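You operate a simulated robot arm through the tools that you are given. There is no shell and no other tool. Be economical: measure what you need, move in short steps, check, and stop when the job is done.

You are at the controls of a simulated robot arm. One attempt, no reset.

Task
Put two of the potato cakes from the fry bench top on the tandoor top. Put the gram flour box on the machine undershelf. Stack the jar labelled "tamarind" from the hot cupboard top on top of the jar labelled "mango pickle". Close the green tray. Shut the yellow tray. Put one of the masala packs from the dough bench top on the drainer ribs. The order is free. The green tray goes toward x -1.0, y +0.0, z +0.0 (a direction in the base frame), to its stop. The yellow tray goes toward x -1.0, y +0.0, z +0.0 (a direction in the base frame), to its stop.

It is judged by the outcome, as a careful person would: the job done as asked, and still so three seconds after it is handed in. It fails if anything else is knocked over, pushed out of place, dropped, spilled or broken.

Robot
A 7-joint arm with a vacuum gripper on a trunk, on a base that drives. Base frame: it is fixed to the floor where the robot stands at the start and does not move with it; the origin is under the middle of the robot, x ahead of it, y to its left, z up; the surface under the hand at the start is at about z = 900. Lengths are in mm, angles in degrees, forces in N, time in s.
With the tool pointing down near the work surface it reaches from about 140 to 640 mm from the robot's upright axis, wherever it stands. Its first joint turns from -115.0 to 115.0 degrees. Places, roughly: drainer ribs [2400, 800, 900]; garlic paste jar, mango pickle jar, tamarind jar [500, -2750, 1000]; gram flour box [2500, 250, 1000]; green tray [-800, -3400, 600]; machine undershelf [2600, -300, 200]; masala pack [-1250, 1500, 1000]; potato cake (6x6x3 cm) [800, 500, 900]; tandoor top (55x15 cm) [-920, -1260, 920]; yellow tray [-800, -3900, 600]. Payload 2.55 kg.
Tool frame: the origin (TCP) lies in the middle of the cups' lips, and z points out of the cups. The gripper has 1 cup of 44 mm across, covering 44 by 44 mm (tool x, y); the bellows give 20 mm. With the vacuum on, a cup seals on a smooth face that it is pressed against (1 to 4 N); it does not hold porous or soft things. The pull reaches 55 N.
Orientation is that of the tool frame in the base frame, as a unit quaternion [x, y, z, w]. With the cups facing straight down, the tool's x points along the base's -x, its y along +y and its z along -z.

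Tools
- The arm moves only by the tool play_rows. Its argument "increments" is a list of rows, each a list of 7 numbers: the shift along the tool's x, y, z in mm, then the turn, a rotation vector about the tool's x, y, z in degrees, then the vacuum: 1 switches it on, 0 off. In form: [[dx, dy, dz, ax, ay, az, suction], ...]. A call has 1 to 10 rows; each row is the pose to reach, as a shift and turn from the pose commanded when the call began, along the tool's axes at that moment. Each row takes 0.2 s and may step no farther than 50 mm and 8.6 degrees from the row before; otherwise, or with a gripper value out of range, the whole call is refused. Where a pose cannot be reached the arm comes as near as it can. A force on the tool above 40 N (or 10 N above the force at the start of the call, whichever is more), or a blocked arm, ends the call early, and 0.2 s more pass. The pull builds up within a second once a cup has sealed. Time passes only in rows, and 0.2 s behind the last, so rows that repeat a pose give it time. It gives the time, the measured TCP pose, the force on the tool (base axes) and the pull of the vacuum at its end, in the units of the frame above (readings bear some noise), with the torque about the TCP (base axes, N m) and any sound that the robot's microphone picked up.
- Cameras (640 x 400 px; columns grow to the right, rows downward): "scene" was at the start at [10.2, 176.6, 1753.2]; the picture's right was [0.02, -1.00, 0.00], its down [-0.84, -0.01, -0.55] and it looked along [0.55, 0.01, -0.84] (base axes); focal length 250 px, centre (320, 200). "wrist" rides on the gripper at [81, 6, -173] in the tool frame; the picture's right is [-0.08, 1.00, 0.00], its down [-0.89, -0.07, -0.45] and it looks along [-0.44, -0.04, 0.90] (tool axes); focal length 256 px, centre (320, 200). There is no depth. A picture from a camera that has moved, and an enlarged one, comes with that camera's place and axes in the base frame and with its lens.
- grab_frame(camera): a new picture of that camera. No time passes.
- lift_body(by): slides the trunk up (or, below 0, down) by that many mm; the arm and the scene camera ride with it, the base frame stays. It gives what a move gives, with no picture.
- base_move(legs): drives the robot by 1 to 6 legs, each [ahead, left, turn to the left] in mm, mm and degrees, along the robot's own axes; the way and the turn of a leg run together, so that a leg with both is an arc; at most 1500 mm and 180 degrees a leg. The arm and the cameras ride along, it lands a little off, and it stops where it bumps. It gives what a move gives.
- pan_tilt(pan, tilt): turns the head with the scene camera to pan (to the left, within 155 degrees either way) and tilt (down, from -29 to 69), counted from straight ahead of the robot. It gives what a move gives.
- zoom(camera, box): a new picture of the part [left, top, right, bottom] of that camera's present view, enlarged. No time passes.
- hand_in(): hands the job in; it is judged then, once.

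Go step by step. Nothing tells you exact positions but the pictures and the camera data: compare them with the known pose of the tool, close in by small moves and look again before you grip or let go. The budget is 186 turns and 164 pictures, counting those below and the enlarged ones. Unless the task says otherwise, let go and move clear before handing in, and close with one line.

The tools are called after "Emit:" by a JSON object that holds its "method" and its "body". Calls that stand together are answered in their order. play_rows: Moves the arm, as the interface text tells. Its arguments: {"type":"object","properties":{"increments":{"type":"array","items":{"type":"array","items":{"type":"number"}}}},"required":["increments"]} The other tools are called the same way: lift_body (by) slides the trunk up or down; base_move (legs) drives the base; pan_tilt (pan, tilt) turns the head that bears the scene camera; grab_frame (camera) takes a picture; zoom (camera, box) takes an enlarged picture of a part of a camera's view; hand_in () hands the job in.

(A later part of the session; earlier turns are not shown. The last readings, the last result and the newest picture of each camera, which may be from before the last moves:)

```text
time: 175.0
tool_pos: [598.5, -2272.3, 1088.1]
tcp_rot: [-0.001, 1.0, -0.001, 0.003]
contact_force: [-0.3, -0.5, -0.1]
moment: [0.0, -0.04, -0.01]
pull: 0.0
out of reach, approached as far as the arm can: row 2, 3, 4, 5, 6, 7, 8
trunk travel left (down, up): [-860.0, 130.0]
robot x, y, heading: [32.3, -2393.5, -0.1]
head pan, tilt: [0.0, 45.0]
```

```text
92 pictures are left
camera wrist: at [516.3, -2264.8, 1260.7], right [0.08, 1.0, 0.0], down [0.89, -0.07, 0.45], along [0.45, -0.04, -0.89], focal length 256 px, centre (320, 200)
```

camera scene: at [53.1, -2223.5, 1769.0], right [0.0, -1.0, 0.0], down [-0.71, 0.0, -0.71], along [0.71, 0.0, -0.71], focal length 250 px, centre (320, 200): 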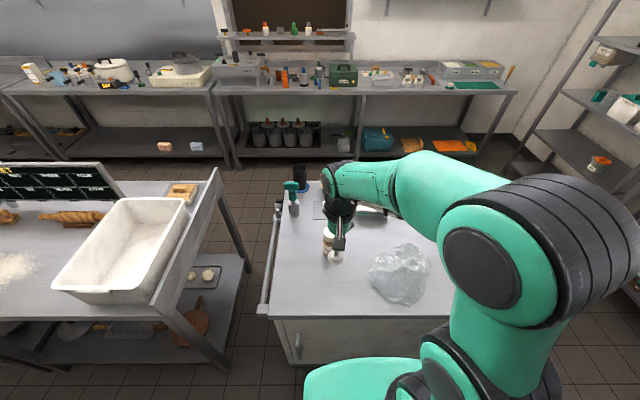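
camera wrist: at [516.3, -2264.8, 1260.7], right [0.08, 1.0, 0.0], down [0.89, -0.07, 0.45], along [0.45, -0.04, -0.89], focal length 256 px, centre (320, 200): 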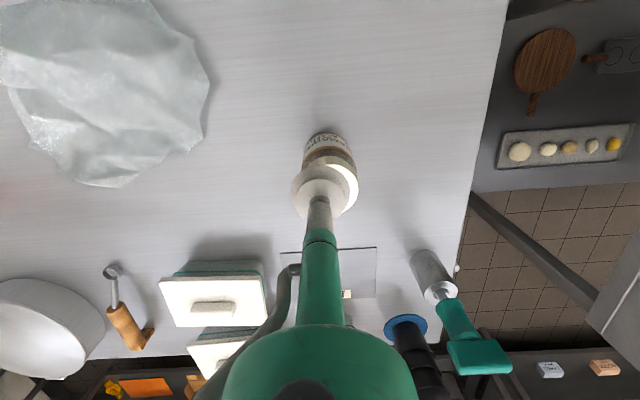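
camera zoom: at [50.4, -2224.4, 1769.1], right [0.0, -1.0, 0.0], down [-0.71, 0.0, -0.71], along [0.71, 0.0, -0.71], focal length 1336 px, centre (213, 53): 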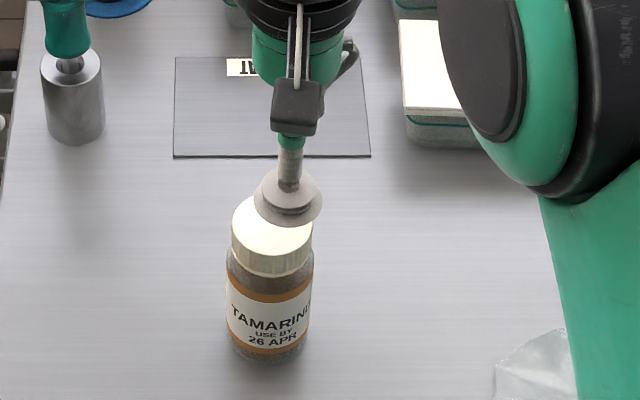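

The arm hit its reach limit, so I'll drive 30 mm ahead and check the alignment.

Emit:
{"method": "base_move", "body": {"legs": [[30, 0, 0]]}}

Emit:
{"method": "play_rows", "body": {"increments": [[0, 7, 10, 0, 0, 0, 0], [0, 7, 20, 0, 0, 0, 0], [0, 7, 20, 0, 0, 0, 0]]}}

Emit:
{"method": "zoom", "body": {"camera": "scene", "box": [280, 190, 400, 265]}}

Emit:
{"method": "zoom", "body": {"camera": "wrist", "box": [260, 120, 380, 240]}}

```text
time: 175.9
tool_pos: [628.9, -2272.9, 1087.8]
tcp_rot: [-0.001, 1.0, -0.001, 0.001]
contact_force: [0.0, 0.2, 0.0]
moment: [-0.01, 0.01, 0.03]
pull: 0.1
trunk travel left (down, up): [-860.0, 130.0]
robot x, y, heading: [58.4, -2394.4, -0.3]
head pan, tilt: [0.0, 45.0]
```

```text
time: 176.7
tool_pos: [628.1, -2264.3, 1068.5]
tcp_rot: [-0.001, 1.0, -0.001, 0.002]
contact_force: [0.2, 0.3, -0.9]
moment: [0.02, -0.01, 0.02]
pull: 0.1
trunk travel left (down, up): [-860.0, 130.0]
robot x, y, heading: [60.6, -2400.2, -0.2]
head pan, tilt: [0.0, 45.0]
```

```text
5.33 times, centred on (340, 228) of scene
camera zoom: at [81.0, -2223.5, 1769.0], right [0.0, -1.0, 0.0], down [-0.71, 0.0, -0.71], along [0.71, 0.0, -0.71], focal length 1336 px, centre (213, 53)
```

zoom: 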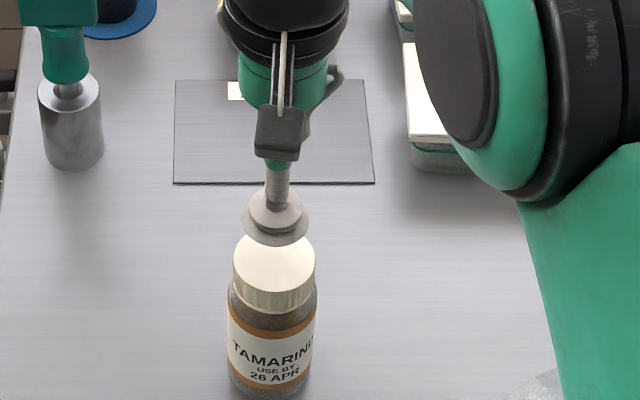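

```text
3.33 times, centred on (320, 180) of wrist
camera zoom: at [546.6, -2256.5, 1240.3], right [0.08, 1.0, 0.0], down [0.89, -0.07, 0.45], along [0.45, -0.04, -0.89], focal length 853 px, centre (320, 267)
```

zoom: 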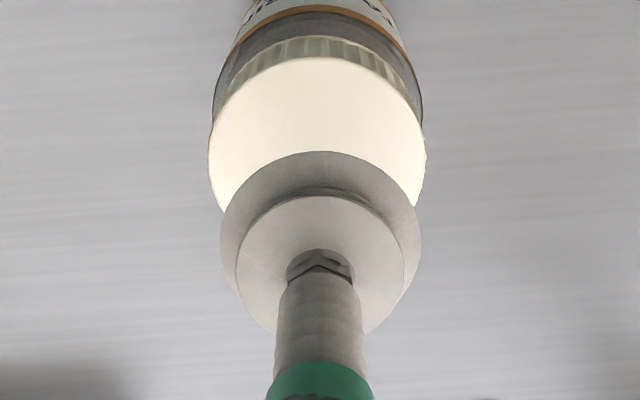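

The lid is at (623,-2264). I'll shift 5 mm and lower with the vacuum on.

Emit:
{"method": "play_rows", "body": {"increments": [[5, 0, 15, 0, 0, 0, 1], [5, 0, 30, 0, 0, 0, 1], [5, 0, 36, 0, 0, 0, 1], [5, 0, 39, 0, 0, 0, 1], [5, 0, 41, 0, 0, 0, 1], [5, 0, 41, 0, 0, 0, 1], [5, 0, 41, 0, 0, 0, 1]]}}

```text
time: 178.3
tool_pos: [625.2, -2264.8, 1031.0]
tcp_rot: [-0.001, 1.0, 0.001, 0.007]
contact_force: [2.5, -1.2, 29.3]
moment: [-0.02, 0.28, -0.02]
pull: 54.5
trunk travel left (down, up): [-860.0, 130.0]
robot x, y, heading: [63.1, -2398.2, -0.1]
head pan, tilt: [0.0, 45.0]
```

The jar is sealed and pressed a little hard. I'll lift straight up and check the force.

Emit:
{"method": "play_rows", "body": {"increments": [[0, 0, -4, 0, 0, 0, 1], [0, 0, -10, 0, 0, 0, 1], [0, 0, -25, 0, 0, 0, 1], [0, 0, -45, 0, 0, 0, 1], [0, 0, -65, 0, 0, 0, 1], [0, 0, -65, 0, 0, 0, 1]]}}

Emit:
{"method": "zoom", "body": {"camera": "scene", "box": [240, 150, 440, 275]}}

```text
time: 179.7
tool_pos: [624.1, -2264.7, 1090.5]
tcp_rot: [0.0, 1.0, 0.0, 0.001]
contact_force: [0.9, 1.2, -4.1]
moment: [0.01, -0.02, 0.01]
pull: 55.4
trunk travel left (down, up): [-860.0, 130.0]
robot x, y, heading: [62.6, -2396.6, -0.3]
head pan, tilt: [0.0, 45.0]
```

```text
3.20 times, centred on (340, 212) of scene
camera zoom: at [82.1, -2223.6, 1769.0], right [0.0, -1.0, 0.0], down [-0.71, 0.0, -0.71], along [0.71, 0.0, -0.71], focal length 802 px, centre (256, 160)
```

zoom: 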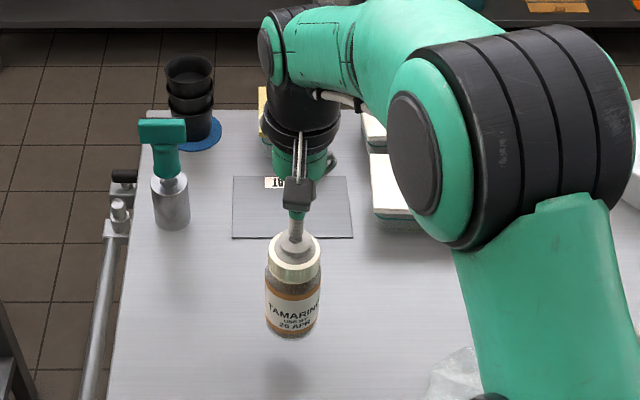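

The tamarind jar hangs cleanly. I'll raise the trunk fully, back off, and slide right toward the mango pickle jar at about (646,-2811).

Emit:
{"method": "lift_body", "body": {"by": 129}}

Emit:
{"method": "base_move", "body": {"legs": [[-180, 0, 0.2], [0, -545, 0]]}}

Emit:
{"method": "grab_frame", "body": {"camera": "scene"}}

Emit:
{"method": "grab_frame", "body": {"camera": "wrist"}}

```text
time: 181.2
tool_pos: [623.9, -2263.9, 1220.7]
tcp_rot: [-0.001, 1.0, 0.0, 0.001]
contact_force: [-0.6, 0.5, -4.8]
moment: [-0.02, 0.03, 0.01]
pull: 54.7
trunk travel left (down, up): [-989.0, 1.0]
robot x, y, heading: [60.9, -2402.4, -0.2]
head pan, tilt: [0.0, 45.0]
```

```text
time: 185.5
tool_pos: [441.0, -2806.8, 1220.3]
tcp_rot: [-0.002, 1.0, -0.002, 0.001]
contact_force: [0.0, -0.5, -3.9]
moment: [0.02, 0.03, 0.0]
pull: 54.9
trunk travel left (down, up): [-989.0, 1.0]
robot x, y, heading: [-120.4, -2944.4, -0.0]
head pan, tilt: [0.0, 45.0]
```

```text
88 pictures are left
camera scene: at [-99.3, -2766.1, 1898.0], right [0.0, -1.0, 0.0], down [-0.71, 0.0, -0.71], along [0.71, 0.0, -0.71], focal length 250 px, centre (320, 200)
```

scene: 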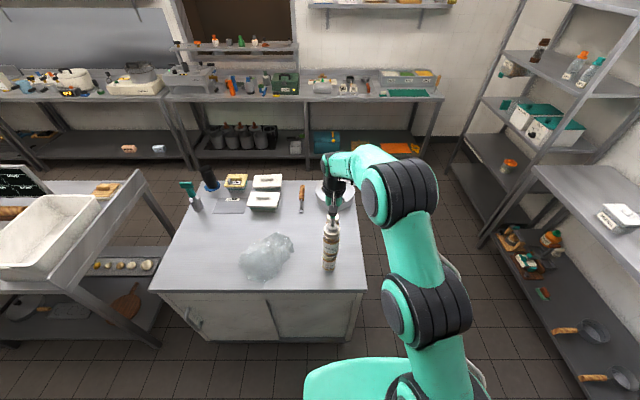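

```text
87 pictures are left
camera wrist: at [360.5, -2799.4, 1392.6], right [0.08, 1.0, 0.0], down [0.89, -0.07, 0.45], along [0.45, -0.04, -0.89], focal length 256 px, centre (320, 200)
```

wrist: 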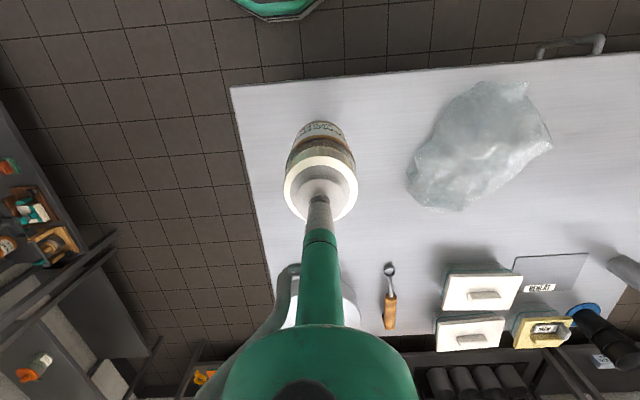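

The held jar hides the mango jar. I'll shift left to get a clear view of it.

Emit:
{"method": "base_move", "body": {"legs": [[0, 200, 0]]}}

Emit:
{"method": "grab_frame", "body": {"camera": "scene"}}

Emit:
{"method": "grab_frame", "body": {"camera": "wrist"}}

```text
time: 187.1
tool_pos: [443.0, -2605.6, 1219.6]
tcp_rot: [-0.001, 1.0, -0.001, 0.002]
contact_force: [-0.2, -0.1, -4.6]
moment: [-0.04, -0.03, 0.0]
pull: 54.7
trunk travel left (down, up): [-989.0, 1.0]
robot x, y, heading: [-121.6, -2737.1, 0.0]
head pan, tilt: [0.0, 45.0]
```

```text
86 pictures are left
camera scene: at [-99.1, -2564.3, 1898.0], right [0.0, -1.0, 0.0], down [-0.71, 0.0, -0.71], along [0.71, 0.0, -0.71], focal length 250 px, centre (320, 200)
```

scene: 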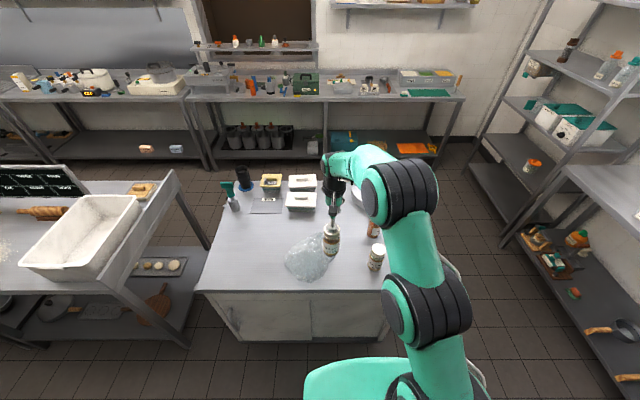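

```text
85 pictures are left
camera wrist: at [360.8, -2598.0, 1392.6], right [0.08, 1.0, 0.0], down [0.89, -0.07, 0.45], along [0.45, -0.04, -0.89], focal length 256 px, centre (320, 200)
```

wrist: 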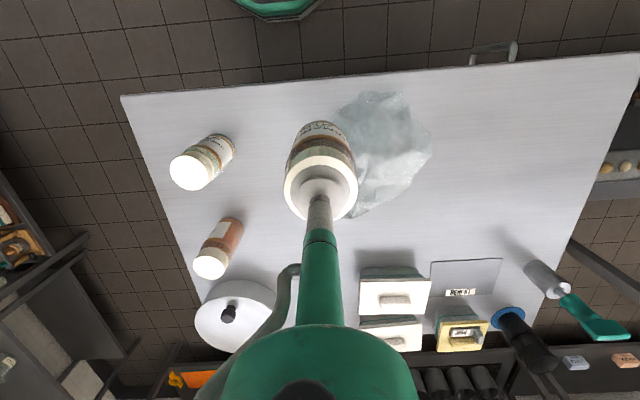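

Emit:
{"method": "zoom", "body": {"camera": "wrist", "box": [150, 200, 270, 300]}}

Emit:
{"method": "zoom", "body": {"camera": "scene", "box": [320, 190, 420, 280]}}

```text
4.00 times, centred on (210, 250) of wrist
camera zoom: at [360.8, -2598.0, 1392.6], right [0.08, 1.0, 0.0], down [0.89, -0.07, 0.45], along [0.45, -0.04, -0.89], focal length 1024 px, centre (760, 0)
```

zoom: 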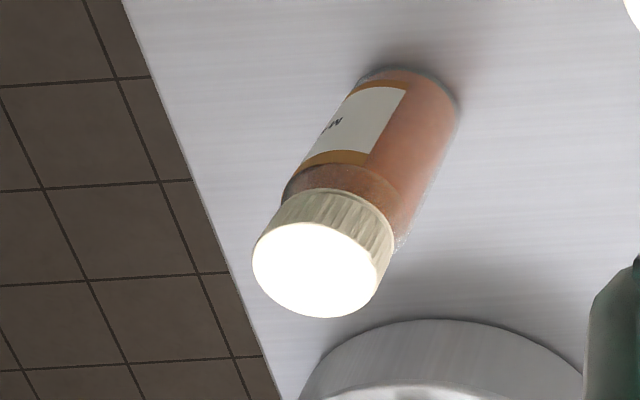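

```text
4.44 times, centred on (370, 235) of scene
camera zoom: at [-99.1, -2564.3, 1898.0], right [0.0, -1.0, 0.0], down [-0.71, 0.0, -0.71], along [0.71, 0.0, -0.71], focal length 1113 px, centre (98, 44)
```

zoom: 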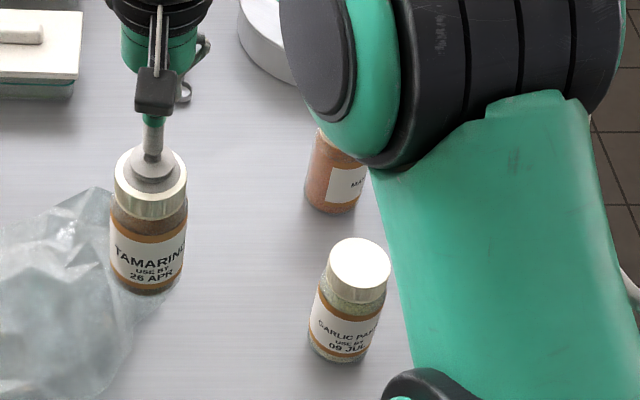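

The mango jar is at about (659,-2826). I'll drive in so the arm can finish the last bit from the side.

Emit:
{"method": "base_move", "body": {"legs": [[0, -129, 0], [192, 0, 0]]}}

Emit:
{"method": "grab_frame", "body": {"camera": "scene"}}

Emit:
{"method": "grab_frame", "body": {"camera": "wrist"}}

```text
time: 189.6
tool_pos: [633.3, -2733.3, 1219.9]
tcp_rot: [-0.001, 1.0, 0.0, 0.002]
contact_force: [0.0, 0.1, -4.0]
moment: [0.03, 0.0, 0.02]
pull: 54.3
trunk travel left (down, up): [-989.0, 1.0]
robot x, y, heading: [67.5, -2872.9, 0.1]
head pan, tilt: [0.0, 45.0]
```

```text
82 pictures are left
camera scene: at [92.7, -2692.8, 1898.0], right [0.0, -1.0, 0.0], down [-0.71, 0.0, -0.71], along [0.71, 0.0, -0.71], focal length 250 px, centre (320, 200)
```

scene: 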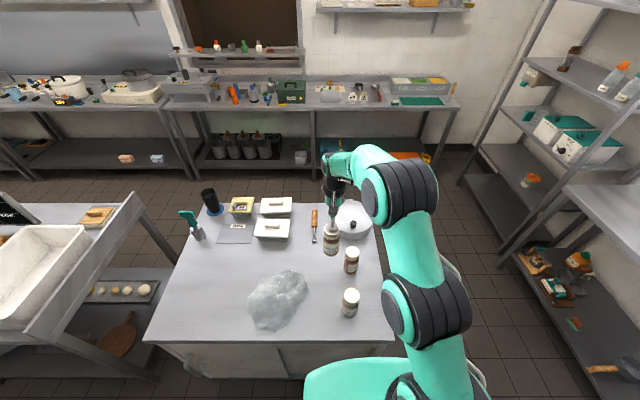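

```text
81 pictures are left
camera wrist: at [552.6, -2726.2, 1392.8], right [0.08, 1.0, 0.0], down [0.89, -0.07, 0.45], along [0.45, -0.04, -0.89], focal length 256 px, centre (320, 200)
```

wrist: 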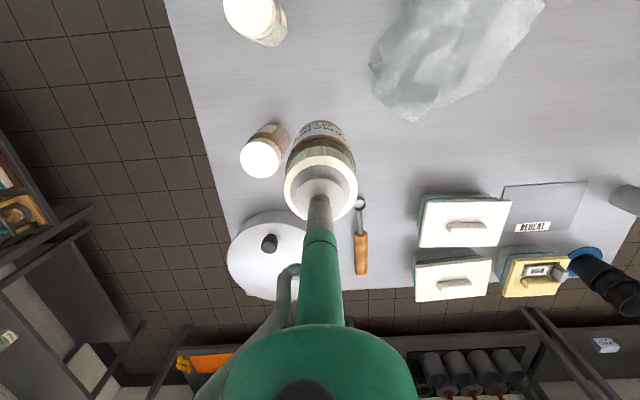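

Now the mango jar shows clearly in both views. I'll zoom to measure it.

Emit:
{"method": "zoom", "body": {"camera": "wrist", "box": [220, 110, 320, 190]}}

Emit:
{"method": "zoom", "body": {"camera": "scene", "box": [310, 215, 390, 285]}}

```text
5.00 times, centred on (270, 150) of wrist
camera zoom: at [552.6, -2726.2, 1392.8], right [0.08, 1.0, 0.0], down [0.89, -0.07, 0.45], along [0.45, -0.04, -0.89], focal length 1280 px, centre (570, 450)
```

zoom: 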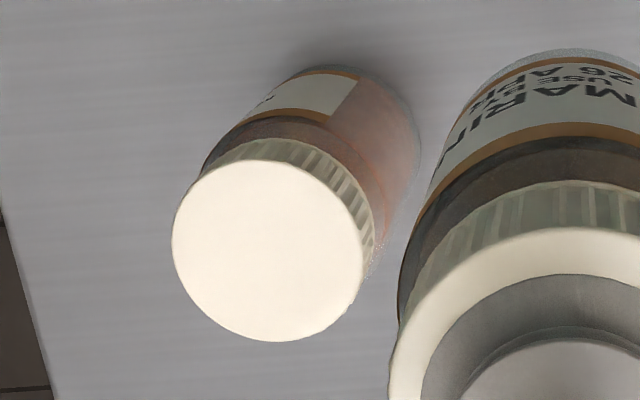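

```text
5.71 times, centred on (350, 250) of scene
camera zoom: at [92.7, -2692.8, 1898.0], right [0.0, -1.0, 0.0], down [-0.71, 0.0, -0.71], along [0.71, 0.0, -0.71], focal length 1432 px, centre (149, -86)
```

zoom: 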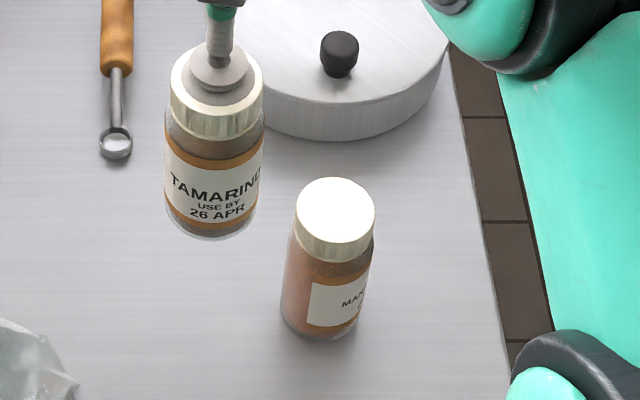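

The mango jar's lid centre is (662,-2825). I'll drive 12 mm ahead, then swing the tamarind jar above it with clearance.

Emit:
{"method": "base_move", "body": {"legs": [[12, 0, 0]]}}

Emit:
{"method": "play_rows", "body": {"increments": [[0, -20, 5, 0, 0, 0, 1], [0, -45, 10, 0, 0, 0, 1], [-5, -70, 15, 0, 0, 0, 1], [-12, -92, 20, 0, 0, 0, 1], [-18, -92, 25, 0, 0, 0, 1], [-18, -92, 25, 0, 0, 0, 1]]}}

Emit:
{"method": "zoom", "body": {"camera": "scene", "box": [310, 215, 410, 295]}}

Emit:
{"method": "grab_frame", "body": {"camera": "wrist"}}

```text
time: 190.3
tool_pos: [643.5, -2733.8, 1220.1]
tcp_rot: [-0.002, 1.0, 0.0, 0.002]
contact_force: [0.2, -0.4, -3.6]
moment: [0.0, -0.03, 0.03]
pull: 54.7
trunk travel left (down, up): [-989.0, 1.0]
robot x, y, heading: [79.9, -2863.3, 0.2]
head pan, tilt: [0.0, 45.0]
```

```text
time: 191.7
tool_pos: [665.7, -2826.1, 1194.8]
tcp_rot: [-0.001, 1.0, 0.0, 0.0]
contact_force: [0.3, 0.1, -4.7]
moment: [0.04, -0.02, 0.01]
pull: 55.0
trunk travel left (down, up): [-989.0, 1.0]
robot x, y, heading: [81.6, -2868.0, -0.0]
head pan, tilt: [0.0, 45.0]
```

```text
5.00 times, centred on (360, 255) of scene
camera zoom: at [104.6, -2693.0, 1898.0], right [0.0, -1.0, 0.0], down [-0.71, 0.0, -0.71], along [0.71, 0.0, -0.71], focal length 1253 px, centre (120, -75)
```

zoom: 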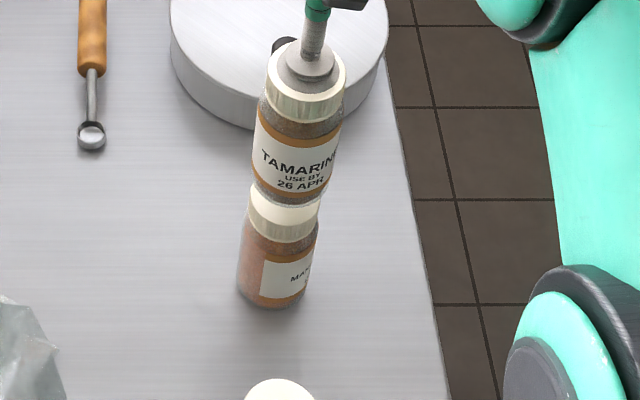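

```text
77 pictures are left
camera wrist: at [583.1, -2818.6, 1367.5], right [0.08, 1.0, 0.0], down [0.89, -0.07, 0.45], along [0.45, -0.04, -0.89], focal length 256 px, centre (320, 200)
```

wrist: 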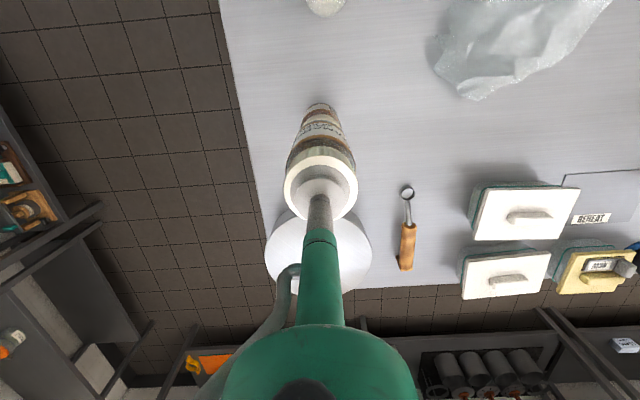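

The alignment looks right in both views. I'll lower slowly toward contact near z≈1167.

Emit:
{"method": "play_rows", "body": {"increments": [[1, 0, 8, 0, 0, 0, 1], [1, 0, 16, 0, 0, 0, 1], [1, 0, 21, 0, 0, 0, 1], [1, 0, 24, 0, 0, 0, 1], [1, 0, 24, 0, 0, 0, 1]]}}

Emit:
{"method": "zoom", "body": {"camera": "scene", "box": [310, 215, 410, 295]}}

```text
time: 192.9
tool_pos: [664.4, -2825.1, 1171.6]
tcp_rot: [-0.002, 1.0, 0.0, 0.001]
contact_force: [0.4, 0.8, -4.1]
moment: [0.05, 0.0, -0.02]
pull: 54.7
trunk travel left (down, up): [-989.0, 1.0]
robot x, y, heading: [84.5, -2866.6, -0.0]
head pan, tilt: [0.0, 45.0]
```

```text
5.00 times, centred on (360, 255) of scene
camera zoom: at [104.9, -2692.7, 1898.0], right [0.0, -1.0, 0.0], down [-0.71, 0.0, -0.71], along [0.71, 0.0, -0.71], focal length 1253 px, centre (120, -75)
```

zoom: 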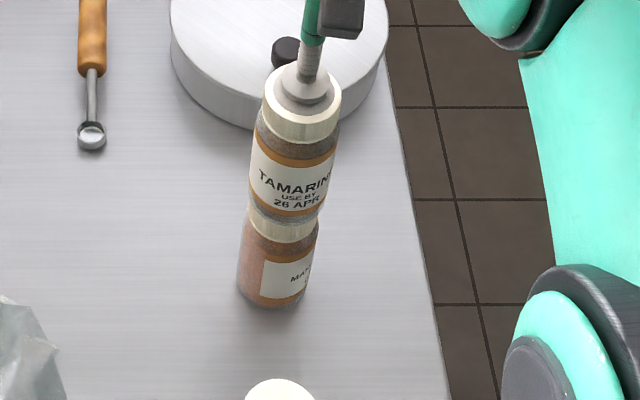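

Emit:
{"method": "play_rows", "body": {"increments": [[0, 0, 1.5, 0, 0, 0, 1], [0, 0, 3, 0, 0, 0, 1], [0, 0, 3, 0, 0, 0, 1]]}}

```text
time: 193.7
tool_pos: [663.4, -2826.0, 1170.0]
tcp_rot: [-0.002, 1.0, -0.001, 0.003]
contact_force: [-0.1, 0.1, 7.8]
moment: [0.06, 0.18, -0.02]
pull: 54.8
trunk travel left (down, up): [-989.0, 1.0]
robot x, y, heading: [83.4, -2869.3, 0.0]
head pan, tilt: [0.0, 45.0]
```

The jar has touched down. I'll release, dwell and rise.

Emit:
{"method": "play_rows", "body": {"increments": [[0, 0, -1, 0, 0, 0, 1], [0, 0, -1, 0, 0, 0, 0], [0, 0, -1, 0, 0, 0, 0], [0, 0, -1, 0, 0, 0, 0], [0, 0, -1, 0, 0, 0, 0], [0, 0, -3, 0, 0, 0, 0], [0, 0, -10, 0, 0, 0, 0], [0, 0, -25, 0, 0, 0, 0]]}}

Emit:
{"method": "zoom", "body": {"camera": "scene", "box": [310, 195, 410, 275]}}

```text
time: 195.5
tool_pos: [663.4, -2825.7, 1194.2]
tcp_rot: [-0.002, 1.0, -0.001, 0.001]
contact_force: [0.8, -0.2, -0.7]
moment: [-0.01, 0.02, -0.03]
pull: 0.1
trunk travel left (down, up): [-989.0, 1.0]
robot x, y, heading: [84.9, -2866.0, -0.0]
head pan, tilt: [0.0, 45.0]
```

```text
5.00 times, centred on (360, 235) of scene
camera zoom: at [104.0, -2692.7, 1898.0], right [0.0, -1.0, 0.0], down [-0.71, 0.0, -0.71], along [0.71, 0.0, -0.71], focal length 1253 px, centre (120, 25)
```

zoom: 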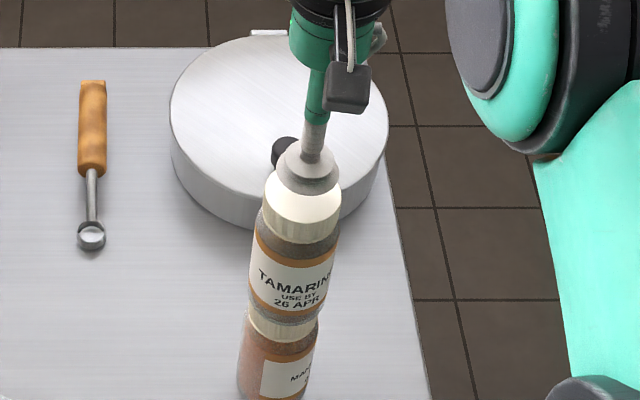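

The tamarind jar stands on the mango pickle jar. I'll back straight off and retract the arm.

Emit:
{"method": "base_move", "body": {"legs": [[-240, 0, 0]]}}

Emit:
{"method": "play_rows", "body": {"increments": [[40, 15, 0, 0, 0, 0, 0], [80, 35, -30, 0, 0, 0, 0], [120, 55, -60, 0, 0, 0, 0], [160, 75, -90, 0, 0, 0, 0], [194, 90, -125, 0, 0, 0, 0], [194, 90, -125, 0, 0, 0, 0]]}}

Emit:
{"method": "pan_tilt", "body": {"pan": 0, "tilt": 40}}

Emit:
{"method": "grab_frame", "body": {"camera": "scene"}}

Emit:
{"method": "pan_tilt", "body": {"pan": -60, "tilt": 45}}

Emit:
{"method": "grab_frame", "body": {"camera": "scene"}}

```text
time: 197.3
tool_pos: [425.4, -2825.4, 1193.0]
tcp_rot: [-0.001, 1.0, -0.001, 0.001]
contact_force: [0.9, -0.3, 0.5]
moment: [0.02, -0.02, -0.05]
pull: 0.1
trunk travel left (down, up): [-989.0, 1.0]
robot x, y, heading: [-153.0, -2865.6, -0.1]
head pan, tilt: [0.0, 45.0]
```

```text
refused: row 2 steps farther than a row can; nothing moved
```

```text
time: 197.9
tool_pos: [425.0, -2826.1, 1193.9]
tcp_rot: [0.0, 1.0, -0.001, 0.001]
contact_force: [-0.1, 0.1, 0.4]
moment: [-0.02, 0.01, 0.01]
pull: 0.0
trunk travel left (down, up): [-989.0, 1.0]
robot x, y, heading: [-158.3, -2866.6, -0.0]
head pan, tilt: [0.0, 40.0]
```

```text
74 pictures are left
camera scene: at [-130.5, -2692.4, 1905.2], right [0.0, -1.0, 0.0], down [-0.64, 0.0, -0.77], along [0.77, 0.0, -0.64], focal length 250 px, centre (320, 200)
```

scene: 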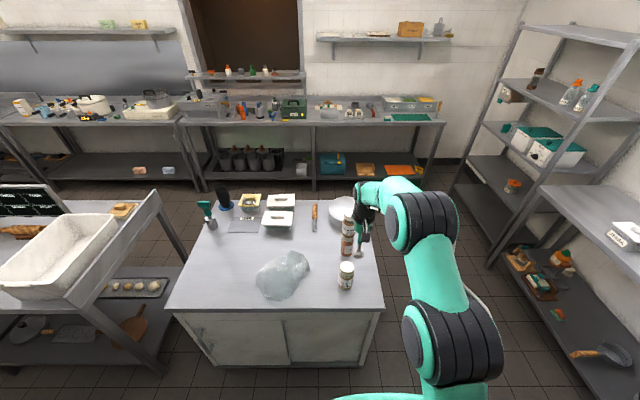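

```text
time: 199.2
tool_pos: [423.2, -2824.9, 1192.9]
tcp_rot: [-0.001, 1.0, -0.001, 0.001]
contact_force: [0.3, -0.3, 0.2]
moment: [-0.03, -0.01, 0.01]
pull: 0.0
trunk travel left (down, up): [-989.0, 1.0]
robot x, y, heading: [-156.3, -2864.7, -0.3]
head pan, tilt: [-60.0, 45.0]
```

```text
73 pictures are left
camera scene: at [-174.0, -2762.7, 1898.0], right [-0.87, -0.5, 0.0], down [-0.35, 0.61, -0.71], along [0.35, -0.61, -0.71], focal length 250 px, centre (320, 200)
```

scene: 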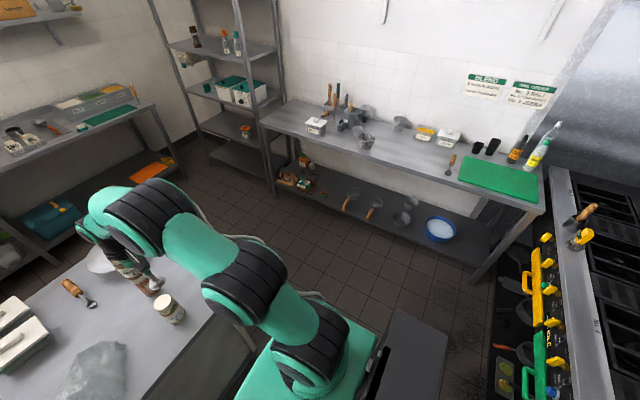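

The gap between the hot cupboard and the blend table is about 1.2 m wide. I'll retract the arm, then drive around the right end into the back aisle.

Emit:
{"method": "play_rows", "body": {"increments": [[30, 12, -10, 0, 0, 0, 0], [60, 28, -35, 0, 0, 0, 0], [92, 43, -60, 0, 0, 0, 0], [124, 58, -85, 0, 0, 0, 0], [158, 74, -110, 0, 0, 0, 0], [194, 90, -125, 0, 0, 0, 0], [194, 90, -125, 0, 0, 0, 0]]}}

Emit:
{"method": "base_move", "body": {"legs": [[0, -710, 0], [900, 0, 0.2], [880, 0, 0]]}}

Emit:
{"method": "pan_tilt", "body": {"pan": 70, "tilt": 30}}

Emit:
{"method": "grab_frame", "body": {"camera": "scene"}}

```text
time: 200.8
tool_pos: [230.3, -2736.8, 1316.5]
tcp_rot: [-0.001, 1.0, -0.001, 0.001]
contact_force: [0.3, 0.4, -0.6]
moment: [-0.02, 0.03, -0.01]
pull: 0.1
trunk travel left (down, up): [-989.0, 1.0]
robot x, y, heading: [-159.2, -2866.7, -0.2]
head pan, tilt: [-60.0, 45.0]
```

```text
time: 213.3
tool_pos: [2009.7, -3436.5, 1316.4]
tcp_rot: [-0.005, 1.0, 0.0, 0.001]
contact_force: [-0.5, -0.1, -0.5]
moment: [0.02, -0.02, -0.01]
pull: 0.0
trunk travel left (down, up): [-989.0, 1.0]
robot x, y, heading: [1624.5, -3569.2, 0.6]
head pan, tilt: [-60.0, 45.0]
```

```text
time: 215.4
tool_pos: [2009.6, -3436.7, 1316.1]
tcp_rot: [-0.006, 1.0, -0.002, 0.001]
contact_force: [-1.1, 0.3, -0.8]
moment: [0.05, -0.03, 0.02]
pull: 0.1
trunk travel left (down, up): [-989.0, 1.0]
robot x, y, heading: [1624.1, -3569.9, 0.4]
head pan, tilt: [70.0, 30.0]
```

```text
72 pictures are left
camera scene: at [1595.2, -3311.1, 1920.6], right [0.94, -0.34, 0.0], down [-0.17, -0.47, -0.87], along [0.29, 0.82, -0.5], focal length 250 px, centre (320, 200)
```

scene: 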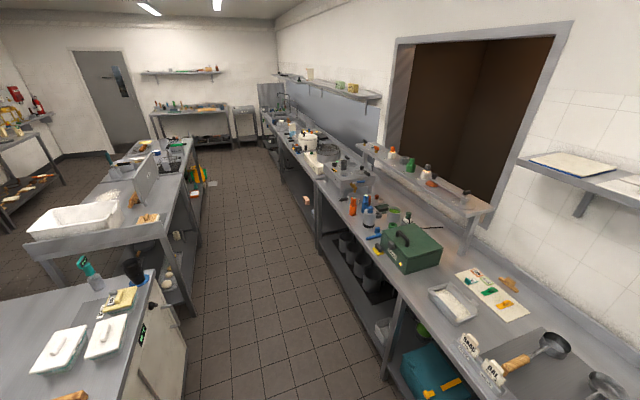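

The back aisle is clear. I'll slide along it toward the gram flour box.

Emit:
{"method": "base_move", "body": {"legs": [[0, 1250, 0], [0, 1250, -0.4], [0, 1150, 0]]}}

Emit:
{"method": "lift_body", "body": {"by": -129}}

Emit:
{"method": "pan_tilt", "body": {"pan": 0, "tilt": 45}}

Emit:
{"method": "grab_frame", "body": {"camera": "scene"}}

Emit:
{"method": "grab_frame", "body": {"camera": "wrist"}}

```text
time: 233.1
tool_pos: [1998.3, 205.7, 1316.3]
tcp_rot: [0.002, 1.0, 0.0, 0.0]
contact_force: [-0.2, 0.3, 0.0]
moment: [0.0, 0.02, 0.0]
pull: 0.0
trunk travel left (down, up): [-989.0, 1.0]
robot x, y, heading: [1612.9, 77.1, -0.4]
head pan, tilt: [70.0, 30.0]
```

```text
time: 234.7
tool_pos: [1998.1, 206.9, 1187.6]
tcp_rot: [0.002, 1.0, -0.001, 0.001]
contact_force: [-0.7, -0.3, 0.2]
moment: [0.01, -0.01, 0.03]
pull: 0.0
trunk travel left (down, up): [-860.0, 130.0]
robot x, y, heading: [1616.4, 78.3, -0.4]
head pan, tilt: [70.0, 30.0]
```

```text
time: 236.1
tool_pos: [1998.7, 206.6, 1187.8]
tcp_rot: [0.002, 1.0, -0.001, 0.001]
contact_force: [1.3, -0.3, -0.6]
moment: [-0.02, 0.02, 0.0]
pull: 0.0
trunk travel left (down, up): [-860.0, 130.0]
robot x, y, heading: [1614.6, 78.2, -0.3]
head pan, tilt: [0.0, 45.0]
```

```text
71 pictures are left
camera scene: at [1635.6, 253.5, 1769.0], right [-0.01, -1.0, 0.0], down [-0.71, 0.0, -0.71], along [0.71, 0.0, -0.71], focal length 250 px, centre (320, 200)
```

scene: 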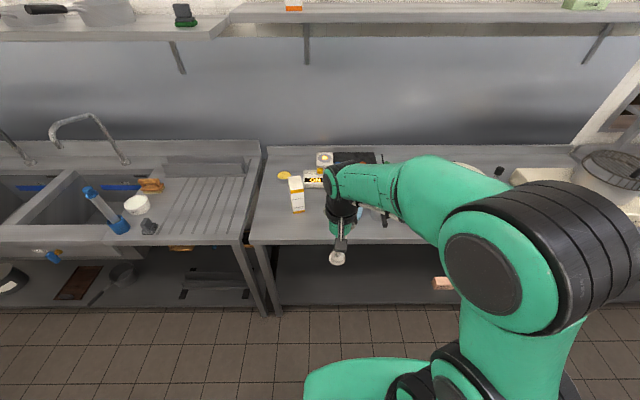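

```text
70 pictures are left
camera wrist: at [1917.3, 214.5, 1360.1], right [0.08, 1.0, 0.0], down [0.89, -0.07, 0.45], along [0.45, -0.04, -0.89], focal length 256 px, centre (320, 200)
```

wrist: 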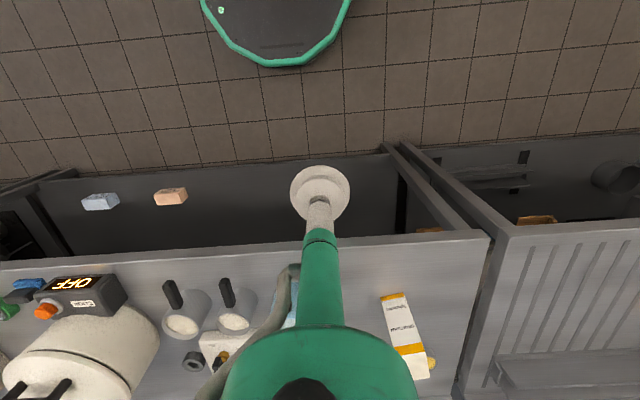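

I see the gram flour box on the bench and the ribbed drainer to its left; the undershelf below is free near y=-300. I'll zoom on the box.

Emit:
{"method": "zoom", "body": {"camera": "scene", "box": [260, 145, 360, 225]}}

Emit:
{"method": "zoom", "body": {"camera": "wrist", "box": [360, 270, 460, 400]}}

```text
5.00 times, centred on (310, 185) of scene
camera zoom: at [1635.6, 253.5, 1769.0], right [-0.01, -1.0, 0.0], down [-0.71, 0.0, -0.71], along [0.71, 0.0, -0.71], focal length 1253 px, centre (370, 275)
```

zoom: 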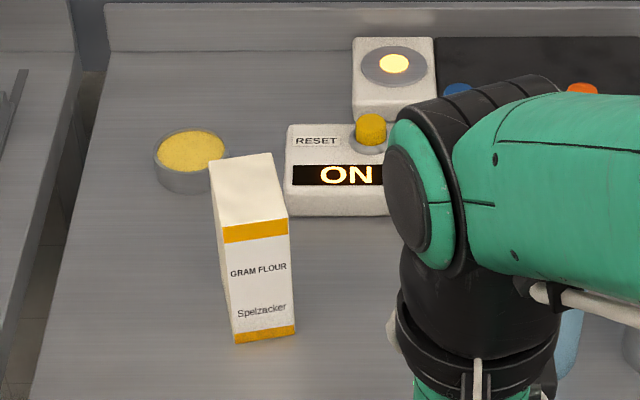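

```text
3.08 times, centred on (410, 335) of wrist
camera zoom: at [1917.3, 214.5, 1360.1], right [0.08, 1.0, 0.0], down [0.89, -0.07, 0.45], along [0.45, -0.04, -0.89], focal length 788 px, centre (43, -215)
```

zoom: 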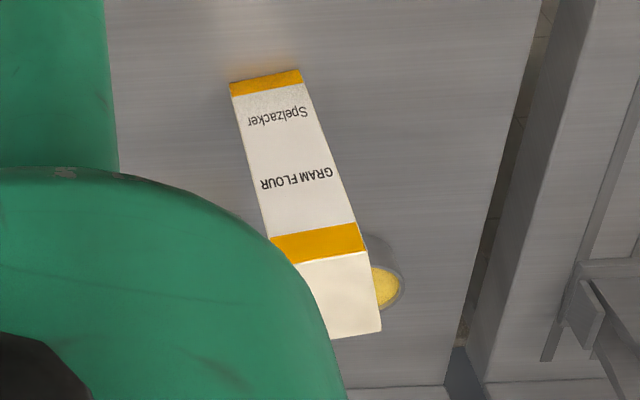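

The box top is at about (2470,360), z≈1036. I'll drive closer and re-measure.

Emit:
{"method": "base_move", "body": {"legs": [[0, 222, 0.3], [310, 0, 0]]}}

Emit:
{"method": "grab_frame", "body": {"camera": "scene"}}

Emit:
{"method": "grab_frame", "body": {"camera": "wrist"}}

```text
time: 239.4
tool_pos: [2309.4, 431.4, 1187.6]
tcp_rot: [-0.001, 1.0, -0.001, 0.0]
contact_force: [0.4, -1.2, 0.1]
moment: [0.03, 0.0, -0.02]
pull: 0.1
trunk travel left (down, up): [-860.0, 130.0]
robot x, y, heading: [1923.5, 302.2, -0.0]
head pan, tilt: [0.0, 45.0]
```

```text
67 pictures are left
camera scene: at [1946.5, 476.3, 1769.0], right [0.0, -1.0, 0.0], down [-0.71, 0.0, -0.71], along [0.71, 0.0, -0.71], focal length 250 px, centre (320, 200)
```

scene: 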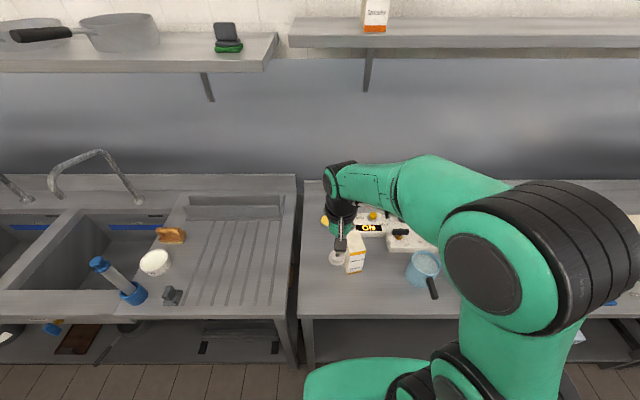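

```text
66 pictures are left
camera wrist: at [2228.4, 439.1, 1360.0], right [0.08, 1.0, 0.0], down [0.89, -0.07, 0.45], along [0.45, -0.04, -0.89], focal length 256 px, centre (320, 200)
```

wrist: 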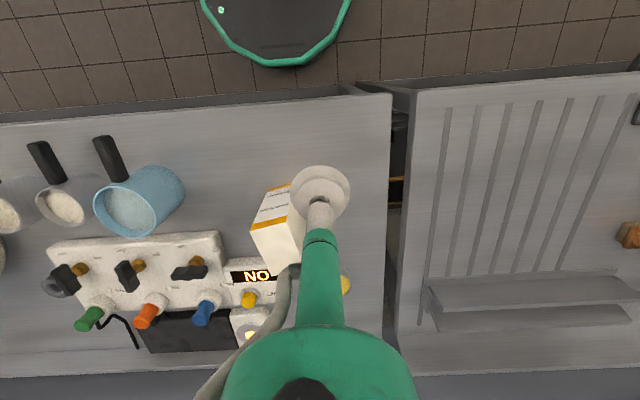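

The cup hides part of the box top; I'll shift the tool left for a clear view.

Emit:
{"method": "play_rows", "body": {"increments": [[0, 40, 0, 0, 0, 0, 0], [0, 80, 0, 0, 0, 0, 0], [0, 110, 0, 0, 0, 0, 0], [0, 110, 0, 0, 0, 0, 0]]}}

Emit:
{"method": "zoom", "body": {"camera": "wrist", "box": [180, 150, 310, 290]}}

Emit:
{"method": "zoom", "body": {"camera": "scene", "box": [310, 190, 410, 290]}}

```text
time: 240.4
tool_pos: [2305.6, 537.2, 1177.0]
tcp_rot: [-0.001, 1.0, -0.002, 0.001]
contact_force: [0.0, -0.3, -0.6]
moment: [0.06, -0.02, 0.0]
pull: 0.2
out of reach, approached as far as the arm can: row 2, 3, 4
trunk travel left (down, up): [-860.0, 130.0]
robot x, y, heading: [1925.3, 303.5, -0.3]
head pan, tilt: [0.0, 45.0]
```

```text
2.86 times, centred on (245, 220) of wrist
camera zoom: at [2225.0, 545.6, 1349.9], right [0.08, 1.0, 0.0], down [0.89, -0.07, 0.45], along [0.45, -0.04, -0.89], focal length 731 px, centre (534, 143)
```

zoom: 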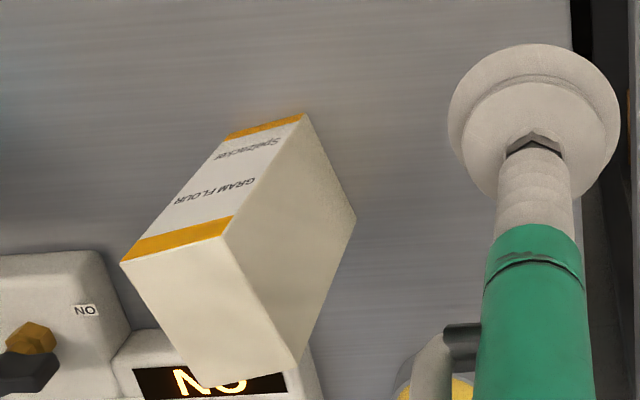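

```text
4.00 times, centred on (360, 240) of scene
camera zoom: at [1946.3, 475.7, 1769.0], right [0.0, -1.0, 0.0], down [-0.71, 0.0, -0.71], along [0.71, 0.0, -0.71], focal length 1002 px, centre (160, 40)
```

zoom: 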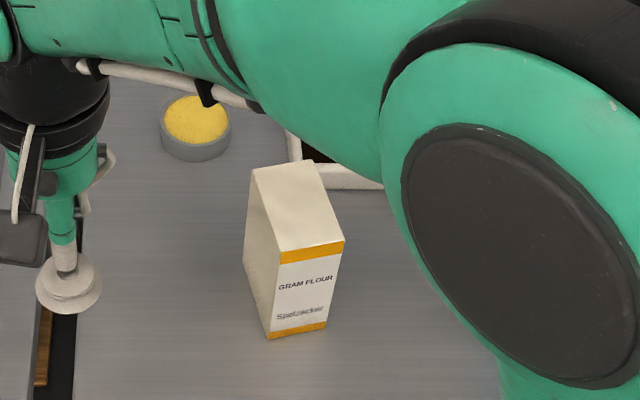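

The box top centre is (2473,351) at z≈1036. I'll move above it at z≈1085.

Emit:
{"method": "play_rows", "body": {"increments": [[-28, -31, 0, 0, 0, 0, 0], [-56, -62, 10, 0, 0, 0, 0], [-84, -93, 25, 0, 0, 0, 0], [-112, -124, 45, 0, 0, 0, 0], [-140, -155, 65, 0, 0, 0, 0], [-166, -186, 90, 0, 0, 0, 0], [-166, -186, 90, 0, 0, 0, 0]]}}

Emit:
{"method": "zoom", "body": {"camera": "wrist", "box": [250, 110, 390, 250]}}

Emit:
{"method": "zoom", "body": {"camera": "scene", "box": [310, 190, 410, 290]}}

```text
time: 242.1
tool_pos: [2472.0, 354.0, 1090.1]
tcp_rot: [-0.002, 1.0, -0.002, 0.002]
contact_force: [1.0, -1.4, 0.9]
moment: [-0.01, 0.01, 0.01]
pull: 0.1
trunk travel left (down, up): [-860.0, 130.0]
robot x, y, heading: [1925.5, 304.2, -0.1]
head pan, tilt: [0.0, 45.0]
```

```text
2.86 times, centred on (320, 180) of wrist
camera zoom: at [2389.9, 361.9, 1261.9], right [0.08, 1.0, 0.0], down [0.89, -0.07, 0.45], along [0.45, -0.04, -0.89], focal length 731 px, centre (320, 257)
```

zoom: 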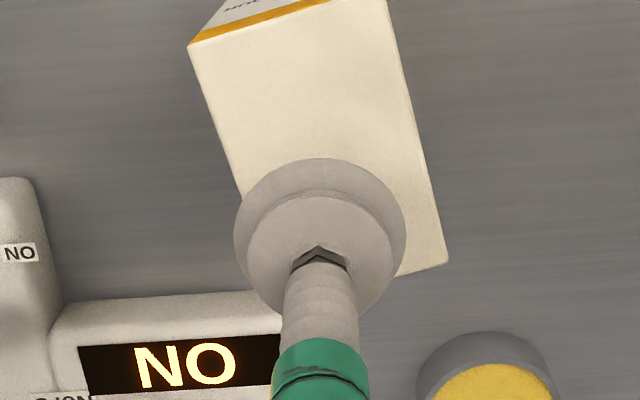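

```text
4.00 times, centred on (360, 240) of scene
camera zoom: at [1944.6, 477.1, 1768.9], right [0.0, -1.0, 0.0], down [-0.71, 0.0, -0.71], along [0.71, 0.0, -0.71], focal length 1002 px, centre (160, 40)
```

zoom: 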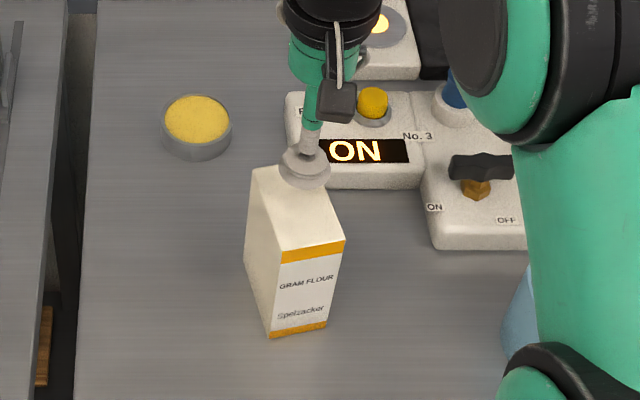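

The cup is aligned over the top's centre. I'll descend with the vacuum on.

Emit:
{"method": "play_rows", "body": {"increments": [[1, 0, 25, 0, 0, 0, 1], [1, 0, 42, 0, 0, 0, 1], [1, 0, 48, 0, 0, 0, 1], [1, 0, 50, 0, 0, 0, 1], [1, 0, 52, 0, 0, 0, 1], [1, 0, 52, 0, 0, 0, 1]]}}

```text
time: 243.4
tool_pos: [2473.4, 354.4, 1044.0]
tcp_rot: [-0.003, 1.0, 0.0, 0.009]
contact_force: [1.6, 2.3, 32.8]
moment: [0.18, 0.13, 0.03]
pull: 55.0
trunk travel left (down, up): [-860.0, 130.0]
robot x, y, heading: [1927.4, 298.4, -0.1]
head pan, tilt: [0.0, 45.0]
```

The box is held. I'll lift it, back clear of the bench, and slide right to the undershelf spot.

Emit:
{"method": "play_rows", "body": {"increments": [[0, 0, -6, 0, 0, 0, 1], [0, 0, -20, 0, 0, 0, 1], [0, 0, -45, 0, 0, 0, 1], [0, 0, -70, 0, 0, 0, 1], [0, 0, -70, 0, 0, 0, 1]]}}

Emit:
{"method": "zoom", "body": {"camera": "scene", "box": [280, 150, 440, 290]}}

Emit:
{"method": "base_move", "body": {"legs": [[-330, 0, 0], [0, -650, 0]]}}

```text
time: 244.7
tool_pos: [2470.3, 353.8, 1105.5]
tcp_rot: [-0.002, 1.0, -0.001, 0.0]
contact_force: [0.2, 0.5, -5.5]
moment: [-0.02, -0.03, -0.01]
pull: 54.7
trunk travel left (down, up): [-860.0, 130.0]
robot x, y, heading: [1925.7, 301.0, -0.4]
head pan, tilt: [0.0, 45.0]
```

```text
2.86 times, centred on (360, 220) of scene
camera zoom: at [1946.8, 476.3, 1768.9], right [0.0, -1.0, 0.0], down [-0.71, 0.0, -0.71], along [0.71, 0.0, -0.71], focal length 716 px, centre (206, 143)
```

zoom: 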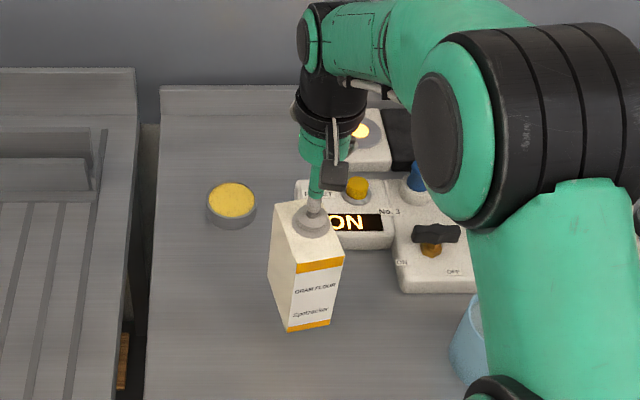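

```text
time: 250.1
tool_pos: [2137.9, -294.7, 1105.5]
tcp_rot: [0.0, 1.0, -0.001, 0.001]
contact_force: [-0.2, -0.2, -5.0]
moment: [-0.05, -0.06, 0.02]
pull: 54.6
trunk travel left (down, up): [-860.0, 130.0]
robot x, y, heading: [1591.7, -345.9, -0.3]
head pan, tilt: [0.0, 45.0]
```

Now I'll lower the trunk in front of the bench and look under it.

Emit:
{"method": "lift_body", "body": {"by": -400}}

Emit:
{"method": "lift_body", "body": {"by": -310}}

Emit:
{"method": "pan_tilt", "body": {"pan": 0, "tilt": 30}}

Emit:
{"method": "grab_frame", "body": {"camera": "scene"}}

Emit:
{"method": "grab_frame", "body": {"camera": "wrist"}}

```text
time: 253.9
tool_pos: [2136.1, -293.6, 706.0]
tcp_rot: [-0.001, 1.0, 0.0, 0.001]
contact_force: [0.4, -0.4, -4.7]
moment: [-0.02, -0.05, -0.01]
pull: 55.1
trunk travel left (down, up): [-460.0, 530.0]
robot x, y, heading: [1591.6, -346.3, -0.3]
head pan, tilt: [0.0, 45.0]
```

```text
time: 257.0
tool_pos: [2137.5, -294.8, 396.6]
tcp_rot: [-0.001, 1.0, -0.001, 0.001]
contact_force: [-0.1, 0.2, -4.5]
moment: [-0.06, -0.06, -0.01]
pull: 54.4
trunk travel left (down, up): [-150.0, 840.0]
robot x, y, heading: [1587.3, -350.1, -0.2]
head pan, tilt: [0.0, 45.0]
```

```text
time: 257.7
tool_pos: [2137.9, -294.4, 395.1]
tcp_rot: [0.0, 1.0, 0.0, 0.001]
contact_force: [1.0, -0.4, -5.6]
moment: [-0.05, -0.05, 0.0]
pull: 54.8
trunk travel left (down, up): [-150.0, 840.0]
robot x, y, heading: [1592.7, -348.8, -0.1]
head pan, tilt: [0.0, 30.0]
```

```text
60 pictures are left
camera scene: at [1621.5, -171.5, 1081.5], right [0.0, -1.0, 0.0], down [-0.5, 0.0, -0.87], along [0.87, 0.0, -0.5], focal length 250 px, centre (320, 200)
```

scene: 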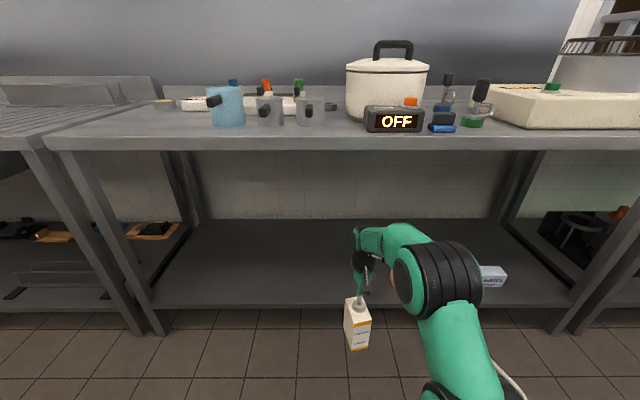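

```text
59 pictures are left
camera wrist: at [2055.5, -286.6, 568.8], right [0.08, 1.0, 0.0], down [0.89, -0.07, 0.45], along [0.45, -0.04, -0.89], focal length 256 px, centre (320, 200)
```

wrist: 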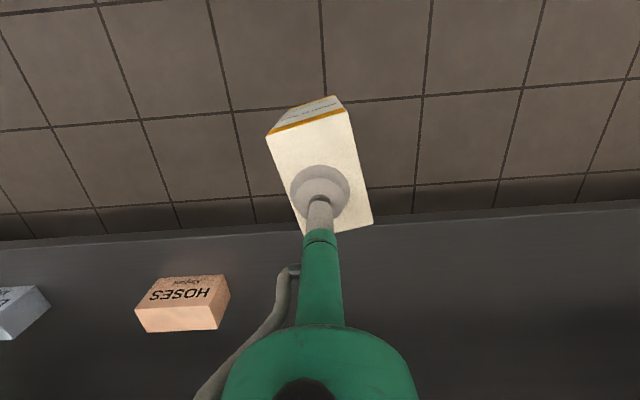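

The shelf (edge x≈2290, z≈197) is clear here, with a HOSES block off to the right. I'll lower slightly, creep ahead and watch the arm's clearance under the bench top.

Emit:
{"method": "lift_body", "body": {"by": -25}}

Emit:
{"method": "base_move", "body": {"legs": [[140, 0, 0]]}}

Emit:
{"method": "grab_frame", "body": {"camera": "scene"}}

Emit:
{"method": "grab_frame", "body": {"camera": "wrist"}}

```text
time: 258.4
tool_pos: [2136.8, -295.5, 371.0]
tcp_rot: [-0.001, 1.0, -0.001, 0.001]
contact_force: [-0.1, -0.4, -4.9]
moment: [0.01, -0.02, -0.01]
pull: 54.7
trunk travel left (down, up): [-125.0, 865.0]
robot x, y, heading: [1589.8, -348.6, -0.1]
head pan, tilt: [0.0, 30.0]
```

```text
time: 259.8
tool_pos: [2276.2, -293.4, 371.8]
tcp_rot: [-0.001, 1.0, -0.002, 0.001]
contact_force: [-0.1, 0.0, -4.4]
moment: [0.0, -0.05, 0.04]
pull: 54.6
trunk travel left (down, up): [-125.0, 865.0]
robot x, y, heading: [1727.8, -346.1, -0.0]
head pan, tilt: [0.0, 30.0]
```

```text
58 pictures are left
camera scene: at [1760.7, -171.9, 1056.6], right [0.0, -1.0, 0.0], down [-0.5, 0.0, -0.87], along [0.87, 0.0, -0.5], focal length 250 px, centre (320, 200)
```

scene: 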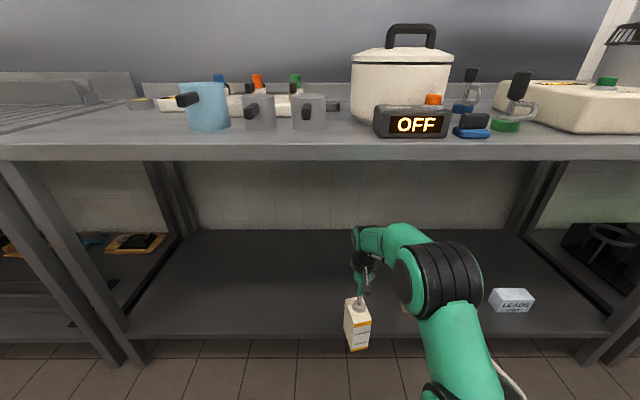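

```text
57 pictures are left
camera wrist: at [2194.7, -286.9, 543.6], right [0.08, 1.0, 0.0], down [0.89, -0.07, 0.45], along [0.45, -0.04, -0.89], focal length 256 px, centre (320, 200)
```

wrist: 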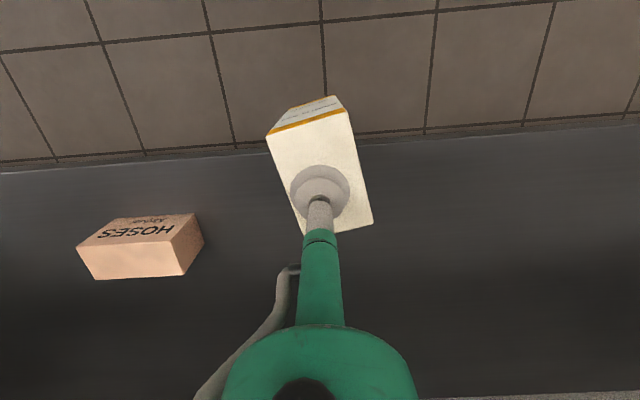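

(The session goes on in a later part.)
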